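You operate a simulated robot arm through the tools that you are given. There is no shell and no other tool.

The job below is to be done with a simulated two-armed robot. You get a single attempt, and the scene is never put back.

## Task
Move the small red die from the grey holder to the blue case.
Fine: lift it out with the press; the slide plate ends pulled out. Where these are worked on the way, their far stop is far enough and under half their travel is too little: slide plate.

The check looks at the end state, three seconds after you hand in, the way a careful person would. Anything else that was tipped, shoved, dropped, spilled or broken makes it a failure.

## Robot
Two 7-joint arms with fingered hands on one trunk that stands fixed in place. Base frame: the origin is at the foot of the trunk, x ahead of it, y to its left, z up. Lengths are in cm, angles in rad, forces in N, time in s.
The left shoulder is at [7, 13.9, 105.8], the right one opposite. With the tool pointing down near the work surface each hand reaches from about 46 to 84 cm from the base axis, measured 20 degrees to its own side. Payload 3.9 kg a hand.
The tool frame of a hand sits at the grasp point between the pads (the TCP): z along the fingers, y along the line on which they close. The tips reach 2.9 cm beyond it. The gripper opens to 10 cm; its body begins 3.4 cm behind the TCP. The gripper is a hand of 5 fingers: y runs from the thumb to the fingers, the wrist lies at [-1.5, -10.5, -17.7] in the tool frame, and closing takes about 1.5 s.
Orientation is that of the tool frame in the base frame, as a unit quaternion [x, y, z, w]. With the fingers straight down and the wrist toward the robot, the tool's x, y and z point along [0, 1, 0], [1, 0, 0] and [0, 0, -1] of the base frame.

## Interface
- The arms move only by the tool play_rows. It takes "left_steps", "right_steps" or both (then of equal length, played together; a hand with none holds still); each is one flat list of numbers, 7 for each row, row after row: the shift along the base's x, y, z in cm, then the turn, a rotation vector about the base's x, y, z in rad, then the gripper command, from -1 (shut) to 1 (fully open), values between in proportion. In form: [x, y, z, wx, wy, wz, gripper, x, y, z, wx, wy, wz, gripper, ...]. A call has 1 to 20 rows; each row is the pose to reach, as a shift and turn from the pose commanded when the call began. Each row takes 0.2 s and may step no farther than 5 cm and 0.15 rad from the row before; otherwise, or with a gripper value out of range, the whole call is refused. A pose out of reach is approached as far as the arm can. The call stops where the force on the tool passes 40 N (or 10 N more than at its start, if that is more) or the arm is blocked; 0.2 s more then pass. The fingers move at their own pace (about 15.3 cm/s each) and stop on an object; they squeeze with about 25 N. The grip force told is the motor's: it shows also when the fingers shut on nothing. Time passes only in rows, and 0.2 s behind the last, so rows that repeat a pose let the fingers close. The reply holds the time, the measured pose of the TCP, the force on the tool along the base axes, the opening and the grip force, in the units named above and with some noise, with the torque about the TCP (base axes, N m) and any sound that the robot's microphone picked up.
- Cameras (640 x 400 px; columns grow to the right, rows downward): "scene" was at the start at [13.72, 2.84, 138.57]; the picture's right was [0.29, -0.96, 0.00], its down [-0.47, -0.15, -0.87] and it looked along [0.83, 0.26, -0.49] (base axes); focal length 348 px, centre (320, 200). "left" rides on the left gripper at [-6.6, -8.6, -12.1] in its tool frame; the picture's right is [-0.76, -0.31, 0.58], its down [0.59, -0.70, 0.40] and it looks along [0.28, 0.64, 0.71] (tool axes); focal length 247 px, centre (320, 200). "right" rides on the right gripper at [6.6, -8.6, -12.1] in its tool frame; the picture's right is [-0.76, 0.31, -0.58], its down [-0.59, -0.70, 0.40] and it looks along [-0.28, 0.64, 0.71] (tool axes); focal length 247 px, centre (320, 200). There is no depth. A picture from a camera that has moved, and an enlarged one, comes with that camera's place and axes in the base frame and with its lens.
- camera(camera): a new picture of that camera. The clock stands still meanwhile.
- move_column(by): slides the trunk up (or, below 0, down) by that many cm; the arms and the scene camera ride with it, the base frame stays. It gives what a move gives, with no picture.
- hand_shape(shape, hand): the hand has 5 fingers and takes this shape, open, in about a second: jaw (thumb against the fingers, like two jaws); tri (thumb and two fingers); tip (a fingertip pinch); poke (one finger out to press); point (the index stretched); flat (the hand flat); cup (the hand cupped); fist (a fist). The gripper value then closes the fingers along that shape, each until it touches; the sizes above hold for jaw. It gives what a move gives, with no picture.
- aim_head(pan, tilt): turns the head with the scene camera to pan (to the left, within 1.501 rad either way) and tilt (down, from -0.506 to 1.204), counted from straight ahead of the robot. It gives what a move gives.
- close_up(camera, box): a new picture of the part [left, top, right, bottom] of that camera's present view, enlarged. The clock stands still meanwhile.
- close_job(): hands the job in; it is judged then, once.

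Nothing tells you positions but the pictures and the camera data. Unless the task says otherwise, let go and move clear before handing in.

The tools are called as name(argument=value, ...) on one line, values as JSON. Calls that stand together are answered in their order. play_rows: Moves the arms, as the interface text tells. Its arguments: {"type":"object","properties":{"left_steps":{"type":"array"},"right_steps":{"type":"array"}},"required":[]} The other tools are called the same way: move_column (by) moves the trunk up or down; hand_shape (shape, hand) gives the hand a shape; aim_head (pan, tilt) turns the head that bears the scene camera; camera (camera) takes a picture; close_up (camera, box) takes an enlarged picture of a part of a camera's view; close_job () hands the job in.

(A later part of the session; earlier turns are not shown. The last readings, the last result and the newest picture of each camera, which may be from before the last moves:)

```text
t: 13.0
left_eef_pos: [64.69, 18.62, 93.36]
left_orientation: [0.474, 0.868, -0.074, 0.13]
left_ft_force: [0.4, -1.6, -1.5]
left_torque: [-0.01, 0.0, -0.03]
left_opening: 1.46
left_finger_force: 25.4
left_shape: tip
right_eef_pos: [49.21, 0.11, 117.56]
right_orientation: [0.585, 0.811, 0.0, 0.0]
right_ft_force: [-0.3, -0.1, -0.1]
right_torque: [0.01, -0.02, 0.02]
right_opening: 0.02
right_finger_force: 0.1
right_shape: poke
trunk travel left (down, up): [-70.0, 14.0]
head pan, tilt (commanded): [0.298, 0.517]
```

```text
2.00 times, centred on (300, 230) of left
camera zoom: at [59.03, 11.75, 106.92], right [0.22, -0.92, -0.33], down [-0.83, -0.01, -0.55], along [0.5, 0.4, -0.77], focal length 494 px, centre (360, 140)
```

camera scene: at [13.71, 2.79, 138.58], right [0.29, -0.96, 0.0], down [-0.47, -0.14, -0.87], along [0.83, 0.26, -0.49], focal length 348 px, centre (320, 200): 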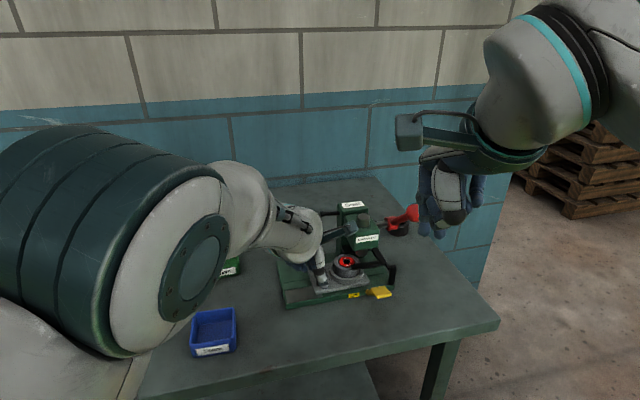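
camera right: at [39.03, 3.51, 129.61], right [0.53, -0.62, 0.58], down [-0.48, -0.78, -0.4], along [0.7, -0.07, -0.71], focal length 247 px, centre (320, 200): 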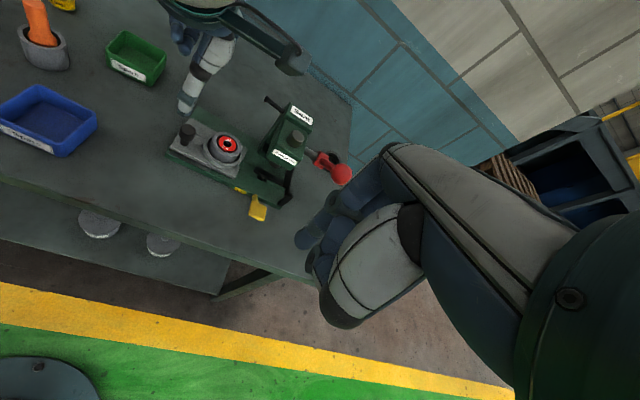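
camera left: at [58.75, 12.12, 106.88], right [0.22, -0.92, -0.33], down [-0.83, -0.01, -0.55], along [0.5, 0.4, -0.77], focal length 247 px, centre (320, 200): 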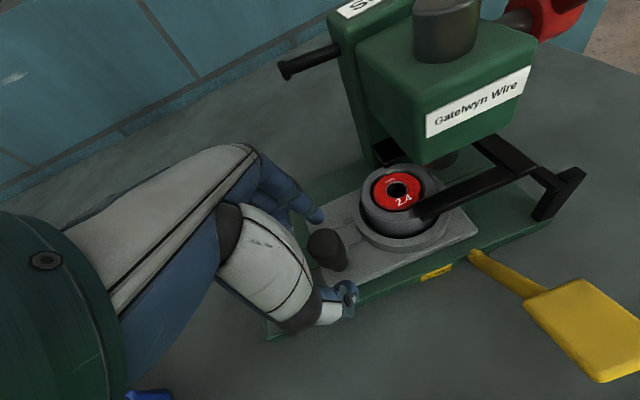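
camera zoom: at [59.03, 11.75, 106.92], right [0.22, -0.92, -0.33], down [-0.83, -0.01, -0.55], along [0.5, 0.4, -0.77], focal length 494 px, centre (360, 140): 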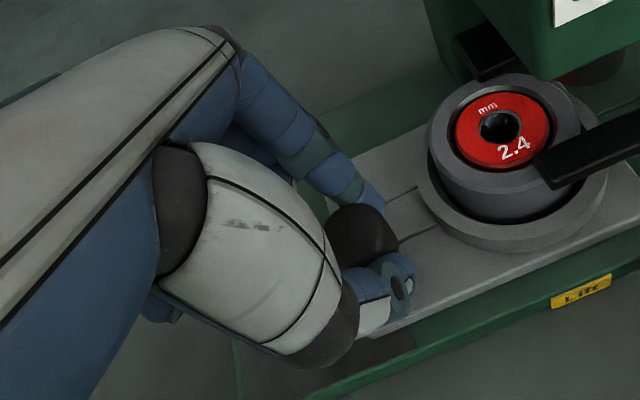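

play_rows(left_steps=[0.26, -0.43, 0, 0, 0, 0, -1, 0.53, -0.85, 0, 0, 0, 0, -1, 0.79, -1.28, 0, 0, 0, 0, -1, 1.05, -1.7, 0, 0, 0, 0, -1, 1.31, -2.13, 0, 0, 0, 0, -1])

camera(camera="left")

close_up(camera="scene", box=[260, 180, 420, 310])

close_up(camera="right", box=[150, 60, 330, 230])

```text
t: 14.2
left_eef_pos: [65.97, 16.29, 93.26]
left_orientation: [0.474, 0.868, -0.073, 0.13]
left_ft_force: [-0.6, -2.0, 0.5]
left_torque: [-0.06, 0.06, 0.0]
left_opening: 1.47
left_finger_force: 25.0
left_shape: tip
right_eef_pos: [49.06, 0.03, 117.65]
right_orientation: [0.585, 0.811, 0.0, 0.0]
right_ft_force: [-0.4, -0.5, -0.7]
right_torque: [-0.02, -0.01, 0.01]
right_opening: 0.0
right_finger_force: 0.1
right_shape: poke
trunk travel left (down, up): [-70.0, 14.0]
head pan, tilt (commanded): [0.298, 0.517]
```

```text
taken
camera left: at [60.34, 9.57, 106.91], right [0.22, -0.92, -0.33], down [-0.83, -0.01, -0.55], along [0.5, 0.4, -0.77], focal length 247 px, centre (320, 200)
```

left: 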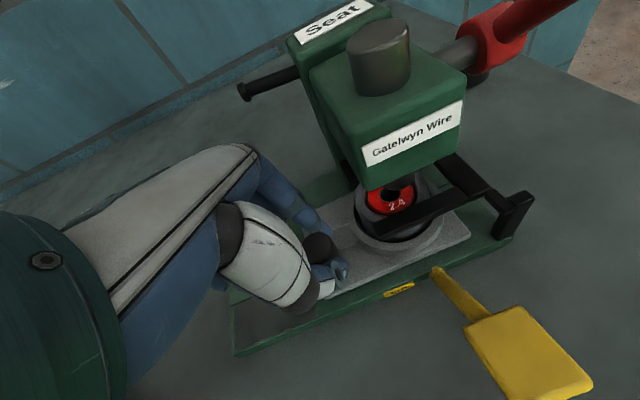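

```text
3.08 times, centred on (340, 245) of scene
camera zoom: at [13.7, 2.8, 138.58], right [0.29, -0.96, 0.0], down [-0.47, -0.15, -0.87], along [0.83, 0.26, -0.49], focal length 1071 px, centre (258, 62)
```

zoom: 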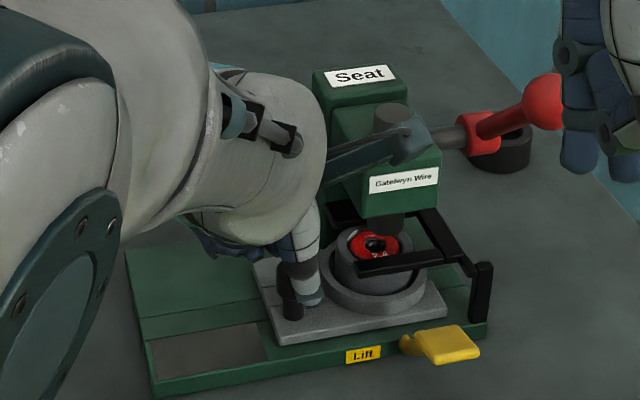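

```text
2.35 times, centred on (240, 145) of right
camera zoom: at [38.89, 3.56, 129.66], right [0.53, -0.62, 0.58], down [-0.48, -0.78, -0.4], along [0.7, -0.07, -0.71], focal length 581 px, centre (508, 329)
```

zoom: 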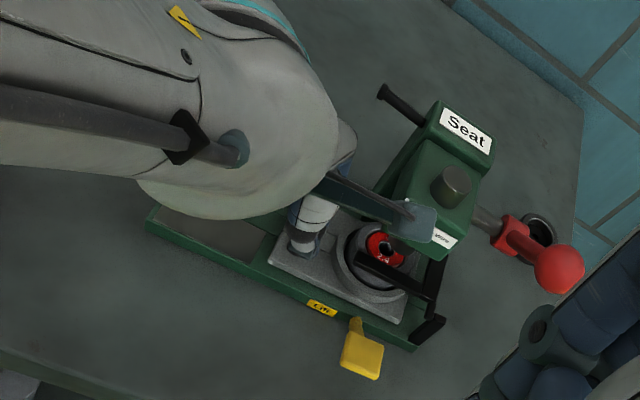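

play_rows(left_steps=[0.13, -0.21, 0, 0, 0, 0, -1, 0.26, -0.43, 0, 0, 0, 0, -1, 0.39, -0.64, 0, 0, 0, 0, -1])

close_up(camera="scene", box=[320, 230, 400, 300])

close_up(camera="left", box=[220, 130, 540, 330])

```text
t: 15.0
left_eef_pos: [66.35, 15.78, 93.18]
left_orientation: [0.474, 0.867, -0.074, 0.13]
left_ft_force: [-2.8, -1.1, 1.0]
left_torque: [-0.03, 0.09, 0.01]
left_opening: 1.45
left_finger_force: 25.7
left_shape: tip
right_eef_pos: [49.2, 0.07, 117.61]
right_orientation: [0.585, 0.811, 0.0, 0.0]
right_ft_force: [-0.3, 0.0, -0.5]
right_torque: [-0.01, 0.0, 0.03]
right_opening: 0.01
right_finger_force: 0.1
right_shape: poke
trunk travel left (down, up): [-70.0, 14.0]
head pan, tilt (commanded): [0.298, 0.517]
```

```text
5.71 times, centred on (360, 265) of scene
camera zoom: at [13.65, 2.85, 138.58], right [0.29, -0.96, 0.0], down [-0.47, -0.15, -0.87], along [0.83, 0.26, -0.49], focal length 1989 px, centre (91, -171)
```

zoom: 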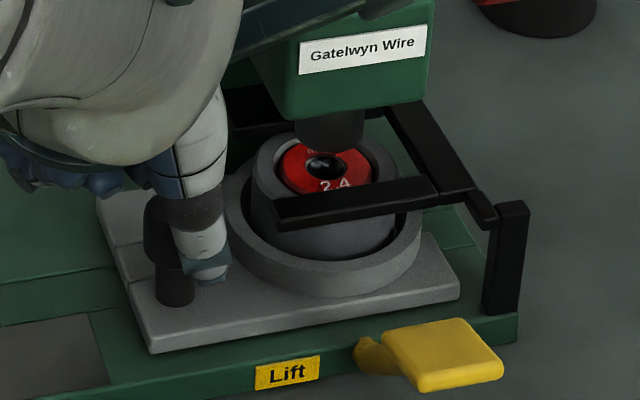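

```text
2.00 times, centred on (380, 230) of left
camera zoom: at [60.69, 9.01, 106.9], right [0.22, -0.92, -0.33], down [-0.83, -0.01, -0.55], along [0.5, 0.4, -0.77], focal length 494 px, centre (200, 140)
```

zoom: 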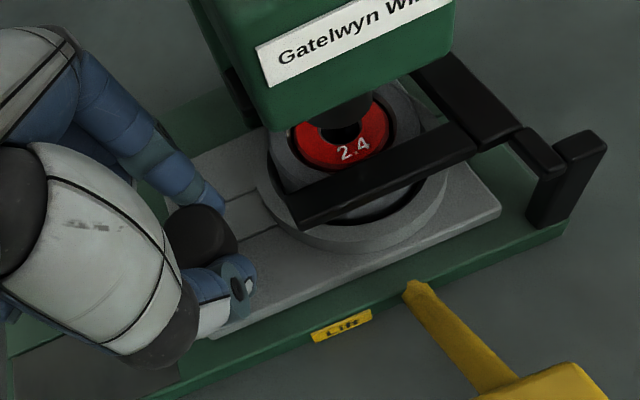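

play_rows(left_steps=[0.1, -0.17, 0, 0, 0, 0, -1, 0.21, -0.34, 0, 0, 0, 0, -1, 0.31, -0.51, 0, 0, 0, 0, -1])

close_up(camera="scene", box=[320, 230, 400, 300])

```text
t: 15.8
left_eef_pos: [66.6, 15.13, 93.42]
left_orientation: [0.474, 0.868, -0.073, 0.13]
left_ft_force: [-1.1, -1.7, -0.3]
left_torque: [-0.08, -0.02, 0.05]
left_opening: 0.03
left_finger_force: 24.3
left_shape: tip
right_eef_pos: [49.09, -0.17, 117.56]
right_orientation: [0.585, 0.811, 0.0, -0.001]
right_ft_force: [-0.8, -0.5, 0.4]
right_torque: [-0.01, -0.01, 0.0]
right_opening: 0.02
right_finger_force: 0.0
right_shape: poke
trunk travel left (down, up): [-70.0, 14.0]
head pan, tilt (commanded): [0.298, 0.517]
```

```text
5.71 times, centred on (360, 265) of scene
camera zoom: at [13.69, 2.72, 138.58], right [0.29, -0.96, 0.0], down [-0.47, -0.14, -0.87], along [0.83, 0.26, -0.49], focal length 1989 px, centre (91, -171)
```

zoom: 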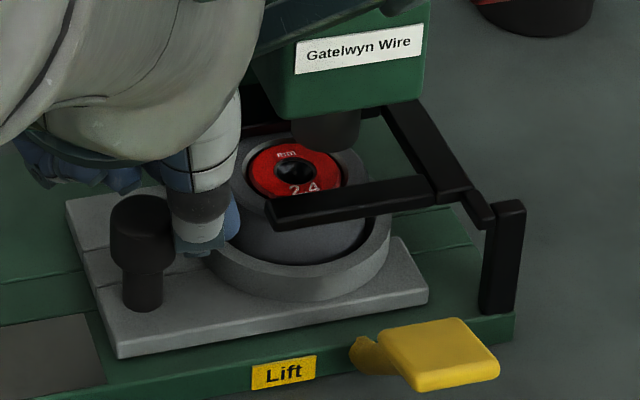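

The pinch slipped off the knob because the fingertips were too far toward the holder side, and the plate moved back about 1 cm. I'll raise the hand, move it back over the knob, open and look.

play_rows(left_steps=[0, 0, 1.5, 0, 0, 0, -1, 0, 0, 3, 0, 0, 0, -1, 0, 0, 4.8, 0, 0, 0, -1, -0.7, 1.1, 4.8, 0, 0, 0, -1, -1.37, 2.21, 4.8, 0, 0, 0, -0.5, -1.37, 2.21, 4.8, 0, 0, 0, 0.1, -1.37, 2.21, 4.8, 0, 0, 0, 0.1, -1.37, 2.21, 4.8, 0, 0, 0, 0.1])

close_up(camera="left", box=[220, 130, 540, 330])

close_up(camera="scene", box=[290, 210, 410, 300])

```text
t: 17.6
left_eef_pos: [65.29, 17.42, 98.0]
left_orientation: [0.473, 0.868, -0.074, 0.131]
left_ft_force: [0.2, -0.9, 0.0]
left_torque: [0.01, 0.01, 0.0]
left_opening: 5.46
left_finger_force: 0.0
left_shape: tip
right_eef_pos: [49.12, 0.05, 117.7]
right_orientation: [0.585, 0.811, 0.0, 0.0]
right_ft_force: [-0.5, 0.1, 0.0]
right_torque: [-0.03, 0.03, 0.04]
right_opening: 0.0
right_finger_force: 0.1
right_shape: poke
trunk travel left (down, up): [-70.0, 14.0]
head pan, tilt (commanded): [0.298, 0.517]
```

```text
2.00 times, centred on (380, 230) of left
camera zoom: at [59.67, 10.63, 111.69], right [0.22, -0.92, -0.33], down [-0.83, -0.01, -0.55], along [0.5, 0.4, -0.77], focal length 494 px, centre (200, 140)
```

zoom: 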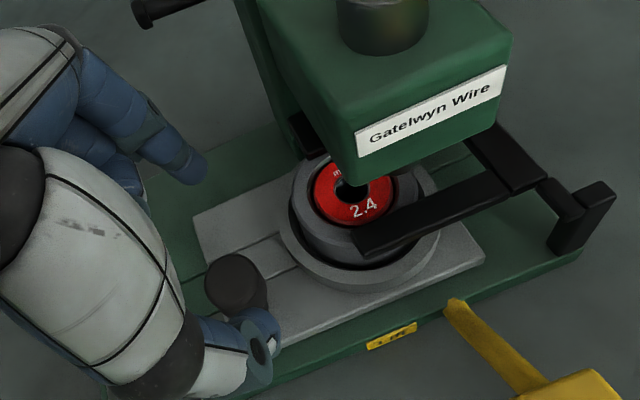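

```text
4.44 times, centred on (350, 255) of scene
camera zoom: at [13.72, 2.84, 138.58], right [0.29, -0.96, 0.0], down [-0.47, -0.15, -0.87], along [0.83, 0.26, -0.49], focal length 1547 px, centre (187, -44)
```

zoom: 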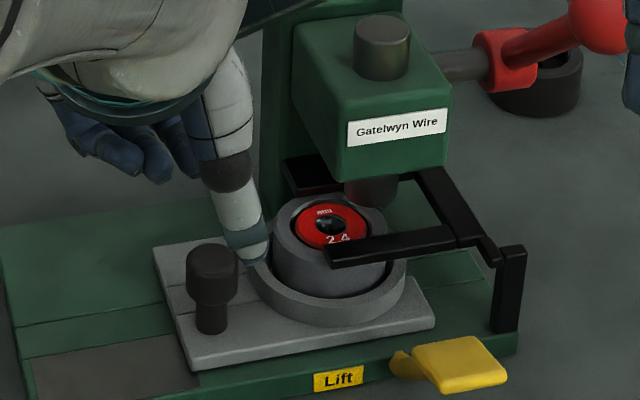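

The knob is near (65.1, 17.25). I'll align the pinch so the pads centre on it, lower and grip again.

play_rows(left_steps=[-0.4, 0.2, -1.2, 0, 0, 0, 0.1, -0.4, 0.2, -2.6, 0, 0, 0, 0.1, -0.4, 0.2, -3.8, 0, 0, 0, 0.1, -0.4, 0.2, -4.9, 0, 0, 0, 0.1])

close_up(camera="left", box=[220, 150, 380, 330])

close_up(camera="scene", box=[290, 210, 410, 300])

```text
t: 18.6
left_eef_pos: [65.09, 17.64, 93.23]
left_orientation: [0.474, 0.868, -0.075, 0.13]
left_ft_force: [-0.1, 0.2, 0.6]
left_torque: [0.0, -0.01, -0.02]
left_opening: 5.52
left_finger_force: 0.1
left_shape: tip
right_eef_pos: [49.17, 0.03, 117.46]
right_orientation: [0.585, 0.811, 0.0, 0.001]
right_ft_force: [-1.2, 0.7, 0.9]
right_torque: [0.0, -0.02, -0.04]
right_opening: 0.0
right_finger_force: 0.0
right_shape: poke
trunk travel left (down, up): [-70.0, 14.0]
head pan, tilt (commanded): [0.298, 0.517]
```

```text
2.22 times, centred on (300, 240) of left
camera zoom: at [59.27, 10.92, 106.79], right [0.22, -0.92, -0.33], down [-0.83, -0.01, -0.55], along [0.5, 0.4, -0.77], focal length 549 px, centre (364, 111)
```

zoom: 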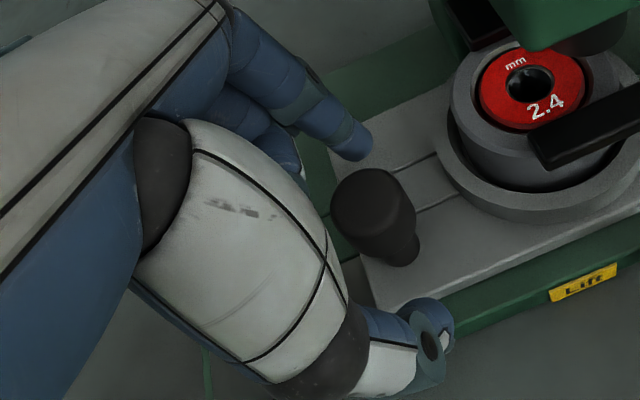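

```text
4.44 times, centred on (350, 255) of scene
camera zoom: at [13.75, 2.85, 138.57], right [0.29, -0.96, 0.0], down [-0.47, -0.15, -0.87], along [0.83, 0.26, -0.49], focal length 1547 px, centre (187, -44)
```

zoom: 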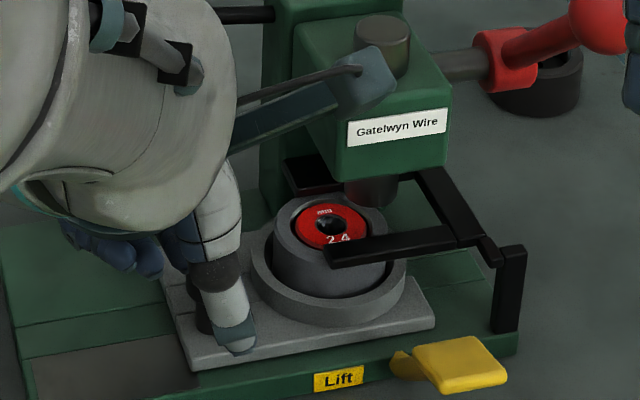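

The knob now lies on the line between the two fingertips. I'll close and continue pushing in.

play_rows(left_steps=[0, 0, 0, 0, 0, 0, -0.4, 0, 0, 0, 0, 0, 0, -1, 0, 0, 0, 0, 0, 0, -1, 0, 0, 0, 0, 0, 0, -1, 0, 0, 0, 0, 0, 0, -1, 0, 0, 0, 0, 0, 0, -1])

close_up(camera="left", box=[220, 150, 380, 330])

```text
t: 20.0
left_eef_pos: [64.9, 17.66, 93.12]
left_orientation: [0.474, 0.868, -0.074, 0.131]
left_ft_force: [0.5, -0.7, -2.1]
left_torque: [-0.03, 0.01, 0.0]
left_opening: 1.92
left_finger_force: 25.0
left_shape: tip
right_eef_pos: [49.14, -0.07, 117.52]
right_orientation: [0.585, 0.811, 0.001, 0.0]
right_ft_force: [-0.3, 0.2, -0.5]
right_torque: [-0.04, 0.0, 0.0]
right_opening: 0.0
right_finger_force: 0.0
right_shape: poke
trunk travel left (down, up): [-70.0, 14.0]
head pan, tilt (commanded): [0.298, 0.517]
```

```text
2.22 times, centred on (300, 240) of left
camera zoom: at [59.28, 10.92, 106.76], right [0.22, -0.92, -0.33], down [-0.83, -0.01, -0.55], along [0.5, 0.4, -0.77], focal length 549 px, centre (364, 111)
```

zoom: 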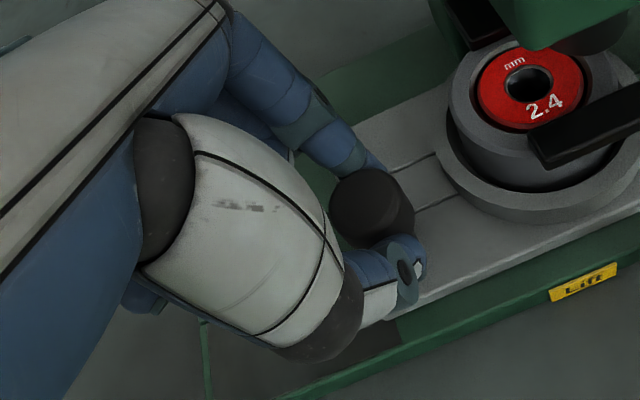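

play_rows(left_steps=[0.16, -0.26, 0, 0, 0, 0, -1, 0.32, -0.51, 0, 0, 0, 0, -1, 0.47, -0.77, 0, 0, 0, 0, -1, 0.63, -1.02, 0, 0, 0, 0, -1, 0.79, -1.28, 0, 0, 0, 0, -1, 0.95, -1.53, 0, 0, 0, 0, -1, 0.95, -1.53, 0, 0, 0, 0, -1])

close_up(camera="left", box=[220, 130, 540, 330])

close_up(camera="scene", box=[320, 230, 400, 300])

```text
t: 21.6
left_eef_pos: [65.93, 16.15, 93.17]
left_orientation: [0.474, 0.868, -0.075, 0.131]
left_ft_force: [0.9, -2.3, -1.7]
left_torque: [-0.07, 0.07, 0.0]
left_opening: 1.89
left_finger_force: 24.9
left_shape: tip
right_eef_pos: [49.21, -0.09, 117.47]
right_orientation: [0.585, 0.811, 0.0, 0.0]
right_ft_force: [-0.4, -0.3, -0.2]
right_torque: [0.04, 0.02, -0.01]
right_opening: 0.0
right_finger_force: 0.1
right_shape: poke
trunk travel left (down, up): [-70.0, 14.0]
head pan, tilt (commanded): [0.298, 0.517]
```

```text
2.00 times, centred on (380, 230) of left
camera zoom: at [60.26, 9.31, 106.77], right [0.22, -0.92, -0.33], down [-0.83, -0.01, -0.55], along [0.5, 0.4, -0.77], focal length 494 px, centre (200, 140)
```

zoom: 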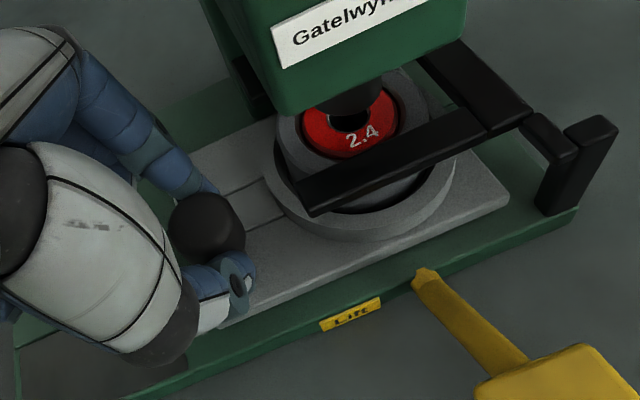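

```text
5.71 times, centred on (360, 265) of scene
camera zoom: at [13.77, 2.83, 138.57], right [0.29, -0.96, 0.0], down [-0.47, -0.15, -0.87], along [0.83, 0.26, -0.49], focal length 1989 px, centre (91, -171)
```

zoom: 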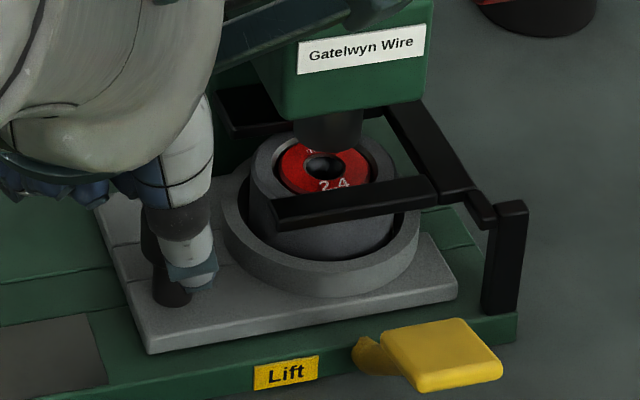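

play_rows(left_steps=[0.1, -0.17, 0, 0, 0, 0, -1, 0.21, -0.34, 0, 0, 0, 0, -1, 0.21, -0.34, 0, 0, 0, 0, -1])

close_up(camera="scene", box=[320, 230, 400, 300])

```text
t: 22.4
left_eef_pos: [66.18, 15.86, 93.13]
left_orientation: [0.473, 0.868, -0.074, 0.13]
left_ft_force: [-6.3, 6.1, -2.4]
left_torque: [0.04, 0.19, 0.05]
left_opening: 1.9
left_finger_force: 24.6
left_shape: tip
right_eef_pos: [49.01, 0.13, 117.53]
right_orientation: [0.585, 0.811, 0.0, 0.001]
right_ft_force: [-1.4, -0.5, 0.0]
right_torque: [0.0, -0.01, 0.01]
right_opening: 0.0
right_finger_force: 0.1
right_shape: poke
trunk travel left (down, up): [-70.0, 14.0]
head pan, tilt (commanded): [0.298, 0.517]
```

```text
5.71 times, centred on (360, 265) of scene
camera zoom: at [13.64, 2.99, 138.58], right [0.29, -0.96, 0.0], down [-0.47, -0.15, -0.87], along [0.83, 0.26, -0.49], focal length 1989 px, centre (91, -171)
```

zoom: 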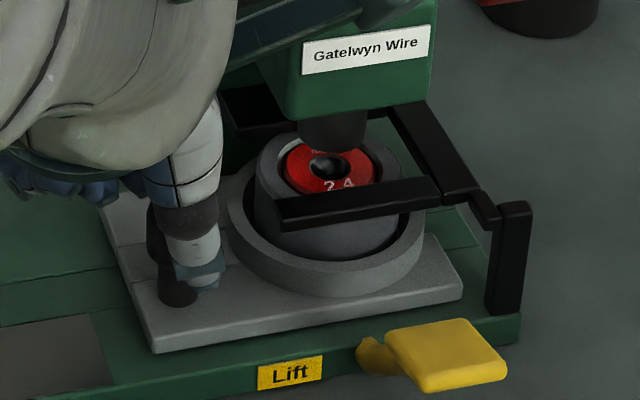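

The plate is at its inner stop, with about 9 N of reaction and no further motion. I'll release the knob, raise the left hand and withdraw it to the left.

play_rows(left_steps=[-0.1, 0.17, 0, 0, 0, 0, -0.6, -0.1, 0.17, 0, 0, 0, 0, -0.1, -0.1, 0.17, 0, 0, 0, 0, 0.1, -0.1, 0.17, 0, 0, 0, 0, 0.1, -0.1, 0.17, 1.2, 0, 0, 0, 0.1, -0.1, 0.17, 2.8, 0, 0, 0, 0.1, -0.1, 0.17, 4.5, 0, 0, 0, 0.1, -0.9, 1.5, 6, 0, 0, 0, 0.1, -2, 3.2, 7, 0, 0, 0, 0.1])

close_up(camera="scene", box=[260, 180, 420, 310])

camera(camera="left")

```text
t: 24.4
left_eef_pos: [64.12, 19.01, 100.13]
left_orientation: [0.474, 0.868, -0.074, 0.13]
left_ft_force: [-1.0, -0.7, 1.7]
left_torque: [0.02, 0.01, 0.01]
left_opening: 5.47
left_finger_force: 0.1
left_shape: tip
right_eef_pos: [48.95, 0.09, 117.63]
right_orientation: [0.585, 0.811, 0.0, 0.0]
right_ft_force: [-0.9, 0.7, -0.2]
right_torque: [0.01, -0.04, -0.03]
right_opening: 0.01
right_finger_force: 0.0
right_shape: poke
trunk travel left (down, up): [-70.0, 14.0]
head pan, tilt (commanded): [0.298, 0.517]
```

```text
3.08 times, centred on (340, 245) of scene
camera zoom: at [13.66, 2.91, 138.58], right [0.29, -0.96, 0.0], down [-0.47, -0.15, -0.87], along [0.83, 0.26, -0.49], focal length 1071 px, centre (258, 62)
```

zoom: 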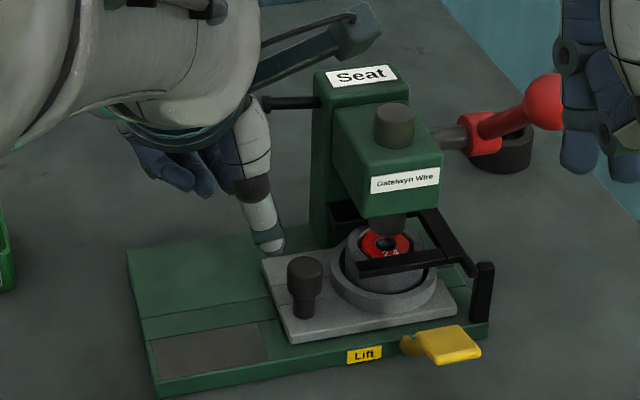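

```text
taken
camera left: at [58.35, 12.32, 113.85], right [0.22, -0.92, -0.33], down [-0.83, -0.01, -0.55], along [0.5, 0.39, -0.77], focal length 247 px, centre (320, 200)
```

left: 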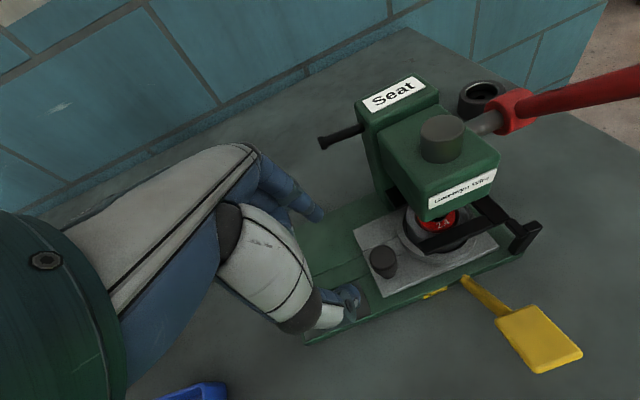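

The plate is in place. I'll pull the left hand back out of the way and bring the right poke finger above the yellow paddle, at about (61.2, 5.9, 93.8).

play_rows(left_steps=[-1, 1.5, 1, 0, 0, 0, 0.1, -2, 3, 2, 0, 0, 0, 0.1, -3, 4.5, 3, 0, 0, 0, 0.1, -4, 6, 4, 0, 0, 0, 0.1, -5, 7.5, 5, 0, 0, 0, 0.1, -6, 9, 6, 0, 0, 0, 0.1])

play_rows(right_steps=[2, 0.8, -2.5, 0, 0, 0, 1, 4, 1.6, -5, 0, 0, 0, 1, 6, 2.4, -7.5, 0, 0, 0, 1, 8, 3.2, -10, 0, 0, 0, 1, 10, 4, -12.5, 0, 0, 0, 1, 12.3, 4.7, -14.5, 0, 0, 0, 1])

camera(camera="left")

camera(camera="right")

camera(camera="scene")

```text
t: 25.8
left_eef_pos: [58.09, 27.95, 106.21]
left_orientation: [0.473, 0.868, -0.074, 0.13]
left_ft_force: [-0.7, -1.0, 0.6]
left_torque: [0.03, 0.03, 0.0]
left_opening: 5.48
left_finger_force: 0.1
left_shape: tip
right_eef_pos: [49.19, -0.12, 117.69]
right_orientation: [0.585, 0.811, 0.0, 0.0]
right_ft_force: [0.5, 0.2, -0.6]
right_torque: [0.03, 0.02, 0.01]
right_opening: 0.01
right_finger_force: 0.1
right_shape: poke
trunk travel left (down, up): [-70.0, 14.0]
head pan, tilt (commanded): [0.298, 0.517]
```

```text
t: 27.2
left_eef_pos: [58.2, 28.02, 106.16]
left_orientation: [0.474, 0.868, -0.075, 0.13]
left_ft_force: [-0.3, 0.1, 0.3]
left_torque: [0.0, 0.04, -0.03]
left_opening: 5.46
left_finger_force: 0.0
left_shape: tip
right_eef_pos: [61.52, 4.82, 103.19]
right_orientation: [0.584, 0.812, -0.001, -0.001]
right_ft_force: [-0.2, 0.6, 0.6]
right_torque: [-0.01, 0.03, 0.0]
right_opening: 0.0
right_finger_force: 0.0
right_shape: poke
trunk travel left (down, up): [-70.0, 14.0]
head pan, tilt (commanded): [0.298, 0.517]
```

```text
taken
camera left: at [52.54, 21.28, 119.74], right [0.22, -0.92, -0.33], down [-0.83, -0.01, -0.55], along [0.5, 0.39, -0.77], focal length 247 px, centre (320, 200)
```

left: 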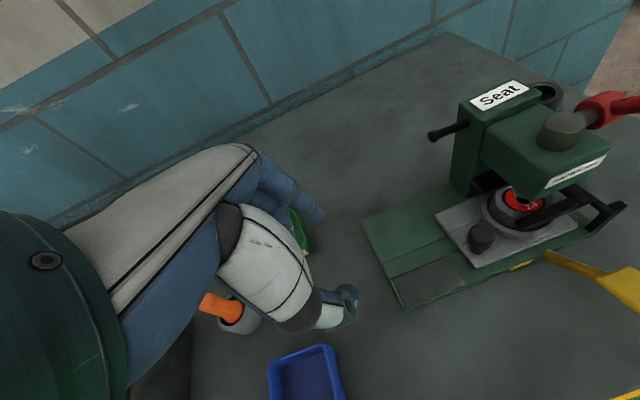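

```text
taken
camera right: at [51.22, 8.43, 115.22], right [0.53, -0.62, 0.58], down [-0.48, -0.78, -0.4], along [0.7, -0.07, -0.71], focal length 247 px, centre (320, 200)
```

right: 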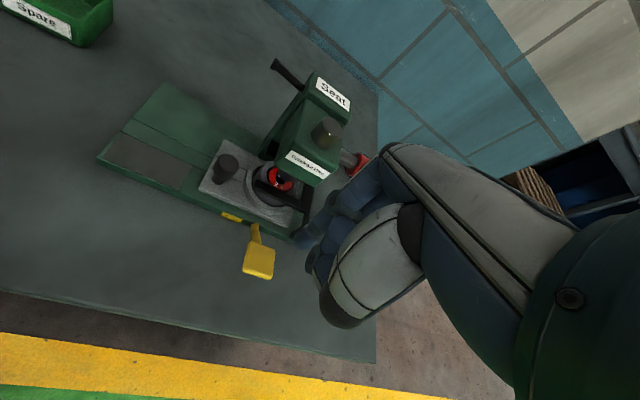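

```text
taken
camera scene: at [13.85, 2.91, 138.56], right [0.29, -0.96, 0.0], down [-0.47, -0.15, -0.87], along [0.83, 0.26, -0.5], focal length 348 px, centre (320, 200)
```

scene: 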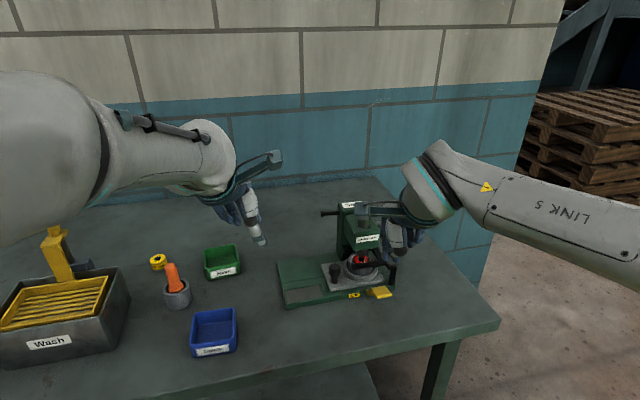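

close_up(camera="scene", box=[330, 190, 450, 310])

close_up(camera="right", box=[200, 130, 400, 340])

aim_head(pan=0.1, tilt=0.6)

camera(camera="scene")

```text
3.33 times, centred on (390, 250) of scene
camera zoom: at [13.85, 2.91, 138.56], right [0.29, -0.96, 0.0], down [-0.47, -0.15, -0.87], along [0.83, 0.26, -0.5], focal length 1160 px, centre (87, 33)
```

zoom: 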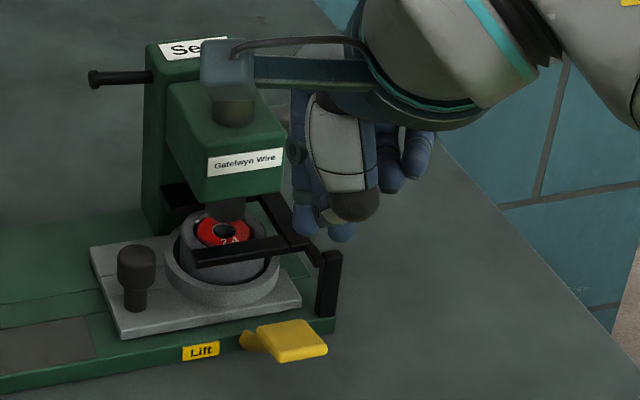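

```text
1.90 times, centred on (300, 235) of right
camera zoom: at [51.22, 8.43, 115.22], right [0.53, -0.62, 0.58], down [-0.48, -0.78, -0.4], along [0.7, -0.07, -0.71], focal length 470 px, centre (358, 133)
```

zoom: 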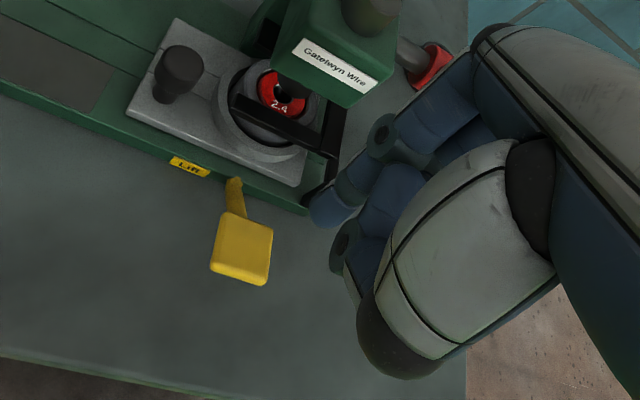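

```text
t: 27.9
left_eef_pos: [58.1, 27.96, 106.21]
left_orientation: [0.474, 0.868, -0.074, 0.13]
left_ft_force: [0.0, 0.4, -0.5]
left_torque: [-0.01, 0.0, -0.03]
left_opening: 5.5
left_finger_force: 0.0
left_shape: tip
right_eef_pos: [61.39, 4.66, 103.26]
right_orientation: [0.585, 0.811, 0.0, 0.0]
right_ft_force: [0.1, -0.4, 0.6]
right_torque: [0.02, 0.0, -0.01]
right_opening: 0.0
right_finger_force: 0.1
right_shape: poke
trunk travel left (down, up): [-70.0, 14.0]
head pan, tilt (commanded): [0.099, 0.6]
```

```text
taken
camera scene: at [13.82, 1.05, 137.84], right [0.1, -0.99, 0.0], down [-0.56, -0.06, -0.83], along [0.82, 0.08, -0.56], focal length 348 px, centre (320, 200)
```

scene: 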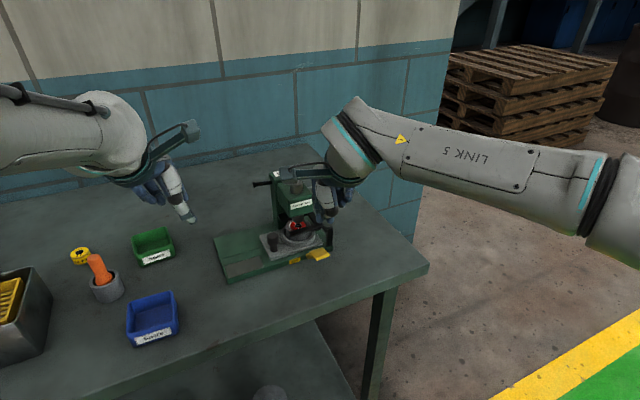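

The poke fingertip is almost above the paddle. I'll lower to just above it and check the view.

play_rows(right_steps=[0.3, 0.2, -2, 0, 0, 0, 1, 0.6, 0.3, -4, 0, 0, 0, 1, 0.6, 0.3, -5.5, 0, 0, 0, 1])

close_up(camera="right", box=[200, 130, 400, 340])

close_up(camera="scene", box=[230, 160, 370, 290])

close_up(camera="left", box=[420, 80, 640, 320])

```text
t: 28.7
left_eef_pos: [58.22, 27.99, 105.98]
left_orientation: [0.473, 0.868, -0.074, 0.13]
left_ft_force: [-0.1, -0.1, 0.0]
left_torque: [-0.05, 0.0, -0.01]
left_opening: 5.49
left_finger_force: 0.1
left_shape: tip
right_eef_pos: [62.11, 5.04, 97.59]
right_orientation: [0.585, 0.811, 0.001, 0.0]
right_ft_force: [0.0, 0.2, -0.5]
right_torque: [0.05, -0.02, 0.02]
right_opening: 0.0
right_finger_force: 0.2
right_shape: poke
trunk travel left (down, up): [-70.0, 14.0]
head pan, tilt (commanded): [0.099, 0.6]
```

```text
1.90 times, centred on (300, 235) of right
camera zoom: at [51.82, 8.64, 109.7], right [0.53, -0.62, 0.58], down [-0.48, -0.78, -0.4], along [0.7, -0.07, -0.71], focal length 470 px, centre (358, 133)
```

zoom: 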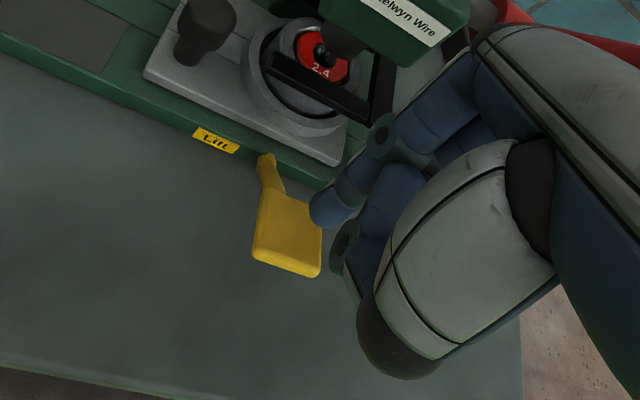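

```text
3.08 times, centred on (300, 225) of scene
camera zoom: at [13.88, 1.05, 137.83], right [0.1, -1.0, 0.0], down [-0.56, -0.06, -0.82], along [0.82, 0.08, -0.57], focal length 1071 px, centre (382, 123)
```

zoom: 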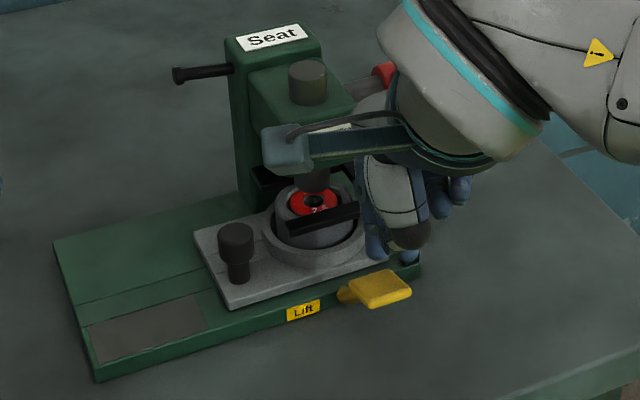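

```text
1.67 times, centred on (530, 200) of left
camera zoom: at [52.45, 21.22, 119.8], right [0.22, -0.92, -0.33], down [-0.83, -0.01, -0.55], along [0.5, 0.4, -0.77], focal length 412 px, centre (-30, 200)
```

zoom: 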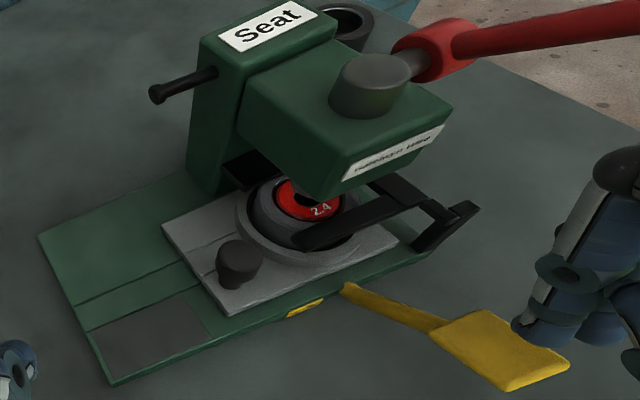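

The fingertip is about 1.4 cm above the right part of the paddle. I'll centre it and press down slowly.

play_rows(right_steps=[-0.4, 0.4, 0, 0, 0, 0, 1, -0.7, 0.8, 0, 0, 0, 0, 1, -0.7, 0.8, -0.4, 0, 0, 0, 1, -0.7, 0.8, -0.8, 0, 0, 0, 1, -0.7, 0.8, -1.2, 0, 0, 0, 1, -0.7, 0.8, -1.6, 0, 0, 0, 1])

close_up(camera="left", box=[420, 80, 640, 320])

close_up(camera="scene", box=[230, 160, 370, 290])

```text
t: 30.1
left_eef_pos: [58.14, 27.96, 106.1]
left_orientation: [0.474, 0.868, -0.074, 0.13]
left_ft_force: [-0.2, 1.2, -0.2]
left_torque: [0.03, -0.02, -0.04]
left_opening: 5.49
left_finger_force: 0.1
left_shape: tip
right_eef_pos: [61.37, 5.66, 95.98]
right_orientation: [0.585, 0.811, 0.0, 0.0]
right_ft_force: [0.1, 0.9, 1.2]
right_torque: [-0.01, -0.01, 0.0]
right_opening: 0.0
right_finger_force: 0.1
right_shape: poke
trunk travel left (down, up): [-70.0, 14.0]
head pan, tilt (commanded): [0.099, 0.6]
```

```text
1.67 times, centred on (530, 200) of left
camera zoom: at [52.41, 21.22, 119.82], right [0.22, -0.92, -0.33], down [-0.83, -0.01, -0.55], along [0.5, 0.4, -0.77], focal length 412 px, centre (-30, 200)
```

zoom: 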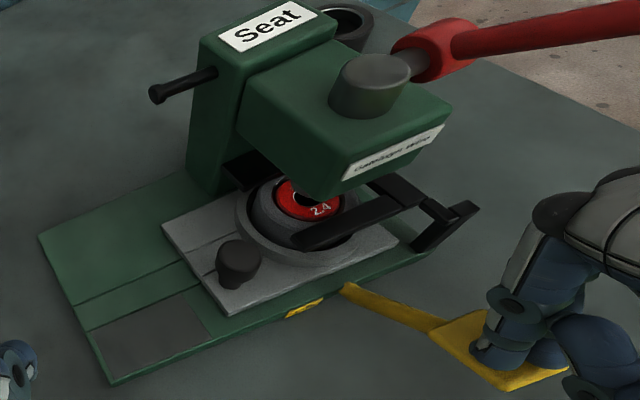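

```text
3.08 times, centred on (300, 225) of scene
camera zoom: at [13.84, 1.05, 137.83], right [0.1, -1.0, 0.0], down [-0.56, -0.06, -0.83], along [0.82, 0.08, -0.56], focal length 1071 px, centre (382, 123)
```

zoom: 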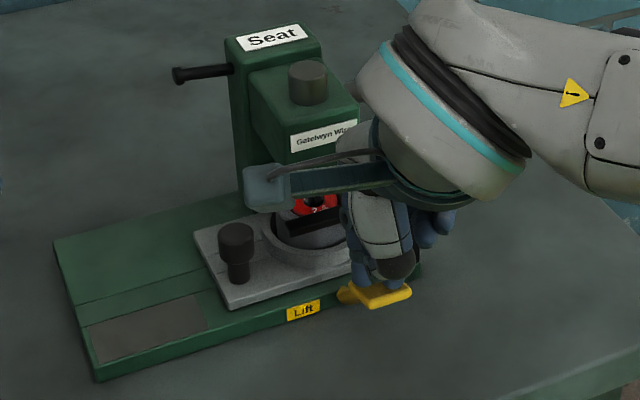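

The fingertip is now over the paddle, so I'll press down.

play_rows(right_steps=[0, 0, -0.3, 0, 0, 0, 1, 0, 0, -0.6, 0, 0, 0, 1, 0, 0, -0.9, 0, 0, 0, 1, 0, 0, -1.2, 0, 0, 0, 1, 0, 0, -1.5, 0, 0, 0, 1])

close_up(camera="left", box=[420, 80, 640, 320])

```text
t: 31.3
left_eef_pos: [58.1, 27.92, 106.15]
left_orientation: [0.474, 0.868, -0.075, 0.13]
left_ft_force: [0.2, -0.3, 0.1]
left_torque: [0.01, 0.02, 0.02]
left_opening: 5.48
left_finger_force: 0.1
left_shape: tip
right_eef_pos: [61.26, 5.79, 94.37]
right_orientation: [0.585, 0.811, 0.001, 0.001]
right_ft_force: [-0.4, -1.7, 1.4]
right_torque: [-0.04, 0.01, 0.02]
right_opening: 0.0
right_finger_force: 0.0
right_shape: poke
trunk travel left (down, up): [-70.0, 14.0]
head pan, tilt (commanded): [0.099, 0.6]
```

```text
1.67 times, centred on (530, 200) of left
camera zoom: at [52.4, 21.22, 119.82], right [0.22, -0.92, -0.33], down [-0.83, -0.01, -0.55], along [0.5, 0.4, -0.77], focal length 412 px, centre (-30, 200)
```

zoom: 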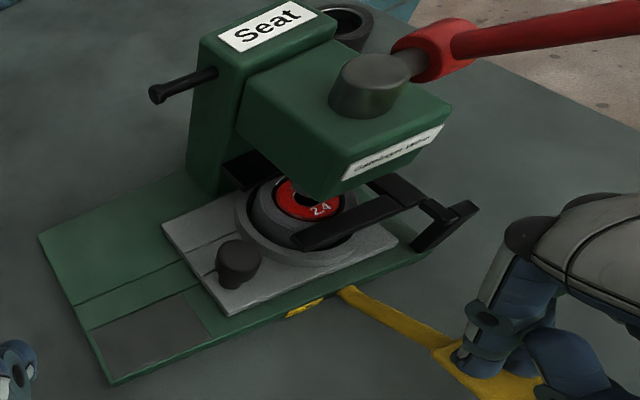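

The paddle is going down easily, so I'll keep pressing.

play_rows(right_steps=[0, 0, -0.3, 0, 0, 0, 1, 0, 0, -0.6, 0, 0, 0, 1, 0, 0, -0.9, 0, 0, 0, 1, 0, 0, -1.2, 0, 0, 0, 1, 0, 0, -1.5, 0, 0, 0, 1, 0, 0, -1.8, 0, 0, 0, 1])

close_up(camera="left", box=[420, 80, 640, 320])

close_up(camera="right", box=[200, 80, 400, 290])

```text
t: 32.7
left_eef_pos: [57.86, 27.81, 106.23]
left_orientation: [0.474, 0.868, -0.073, 0.13]
left_ft_force: [-0.3, -0.1, 1.1]
left_torque: [-0.01, 0.03, 0.01]
left_opening: 5.49
left_finger_force: 0.1
left_shape: tip
right_eef_pos: [61.12, 5.72, 92.91]
right_orientation: [0.585, 0.811, 0.0, 0.001]
right_ft_force: [-5.9, -4.9, 14.0]
right_torque: [-0.29, 0.07, -0.07]
right_opening: 0.0
right_finger_force: 0.1
right_shape: poke
trunk travel left (down, up): [-70.0, 14.0]
head pan, tilt (commanded): [0.099, 0.6]
```

```text
1.67 times, centred on (530, 200) of left
camera zoom: at [52.14, 21.12, 119.97], right [0.22, -0.92, -0.33], down [-0.83, -0.01, -0.55], along [0.51, 0.4, -0.77], focal length 412 px, centre (-30, 200)
```

zoom: 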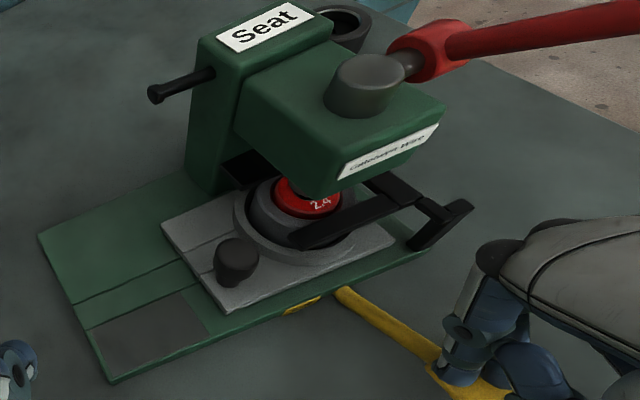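

```text
1.90 times, centred on (300, 185) of right
camera zoom: at [50.86, 9.32, 104.9], right [0.53, -0.62, 0.58], down [-0.48, -0.78, -0.4], along [0.7, -0.07, -0.71], focal length 470 px, centre (358, 229)
```

zoom: 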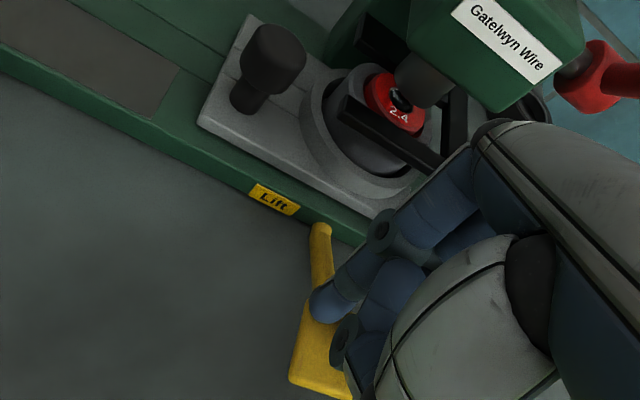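

The die is rising out of the sleeve at about 15 N. I'll keep pressing to the end of the lever's stroke.

play_rows(right_steps=[0, 0, -0.3, 0, 0, 0, 1, 0, 0, -0.6, 0, 0, 0, 1, 0, 0, -0.9, 0, 0, 0, 1, 0, 0, -1.2, 0, 0, 0, 1])

close_up(camera="left", box=[420, 80, 640, 320])

close_up(camera="right", box=[200, 80, 400, 290])

```text
t: 33.7
left_eef_pos: [57.81, 27.98, 106.32]
left_orientation: [0.474, 0.868, -0.072, 0.13]
left_ft_force: [-0.6, -0.2, -0.2]
left_torque: [-0.01, 0.03, -0.03]
left_opening: 5.46
left_finger_force: 0.0
left_shape: tip
right_eef_pos: [61.07, 5.82, 91.81]
right_orientation: [0.584, 0.812, 0.002, 0.001]
right_ft_force: [-8.3, -4.7, 13.4]
right_torque: [-0.33, 0.21, -0.11]
right_opening: 0.0
right_finger_force: 0.1
right_shape: poke
trunk travel left (down, up): [-70.0, 14.0]
head pan, tilt (commanded): [0.099, 0.6]
```

```text
1.67 times, centred on (530, 200) of left
camera zoom: at [52.09, 21.12, 119.99], right [0.22, -0.92, -0.33], down [-0.83, -0.01, -0.55], along [0.51, 0.4, -0.77], focal length 412 px, centre (-30, 200)
```

zoom: 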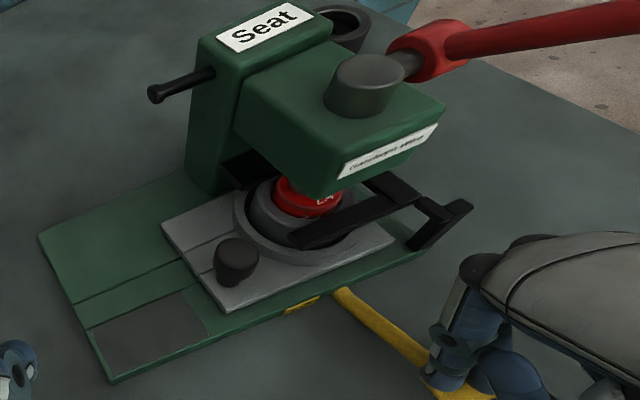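

```text
1.90 times, centred on (300, 185) of right
camera zoom: at [50.79, 9.33, 103.73], right [0.53, -0.62, 0.58], down [-0.48, -0.78, -0.4], along [0.7, -0.07, -0.71], focal length 470 px, centre (358, 229)
```

zoom: 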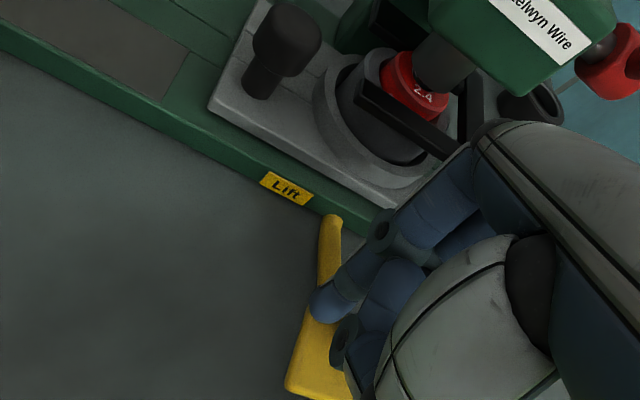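

play_rows(right_steps=[0, 0, -0.2, 0, 0, 0, 1, 0, 0, -0.4, 0, 0, 0, 1, 0, 0, -0.6, 0, 0, 0, 1, 0, 0, -0.8, 0, 0, 0, 1])

close_up(camera="left", box=[480, 150, 640, 320])

close_up(camera="right", box=[200, 80, 400, 290])

```text
t: 34.7
left_eef_pos: [57.82, 27.84, 106.45]
left_orientation: [0.474, 0.868, -0.072, 0.133]
left_ft_force: [0.5, -0.8, -0.1]
left_torque: [0.01, 0.02, -0.02]
left_opening: 5.49
left_finger_force: 0.1
left_shape: tip
right_eef_pos: [60.95, 5.71, 91.05]
right_orientation: [0.585, 0.811, 0.004, 0.003]
right_ft_force: [-10.8, -5.4, 22.3]
right_torque: [-0.25, 0.24, -0.09]
right_opening: 0.0
right_finger_force: 0.0
right_shape: poke
trunk travel left (down, up): [-70.0, 14.0]
head pan, tilt (commanded): [0.099, 0.6]
```

```text
2.35 times, centred on (560, 235) of left
camera zoom: at [51.96, 21.1, 120.08], right [0.22, -0.92, -0.33], down [-0.83, -0.01, -0.55], along [0.51, 0.4, -0.77], focal length 581 px, centre (-245, 118)
```

zoom: 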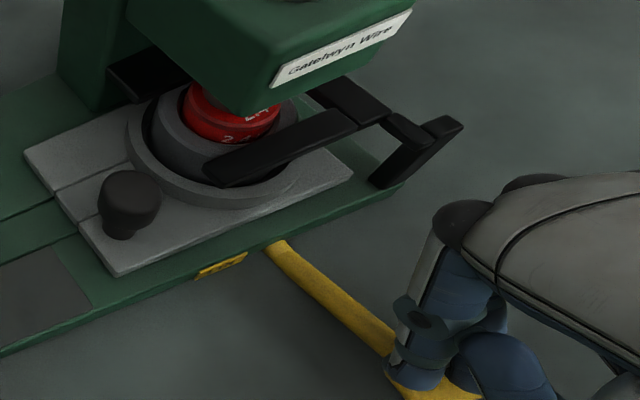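

```text
1.90 times, centred on (300, 185) of right
camera zoom: at [50.75, 9.3, 103.1], right [0.53, -0.62, 0.58], down [-0.48, -0.78, -0.4], along [0.7, -0.06, -0.71], focal length 470 px, centre (358, 229)
```

zoom: 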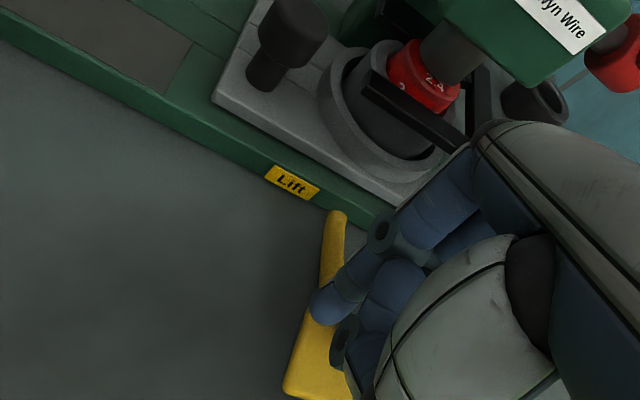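

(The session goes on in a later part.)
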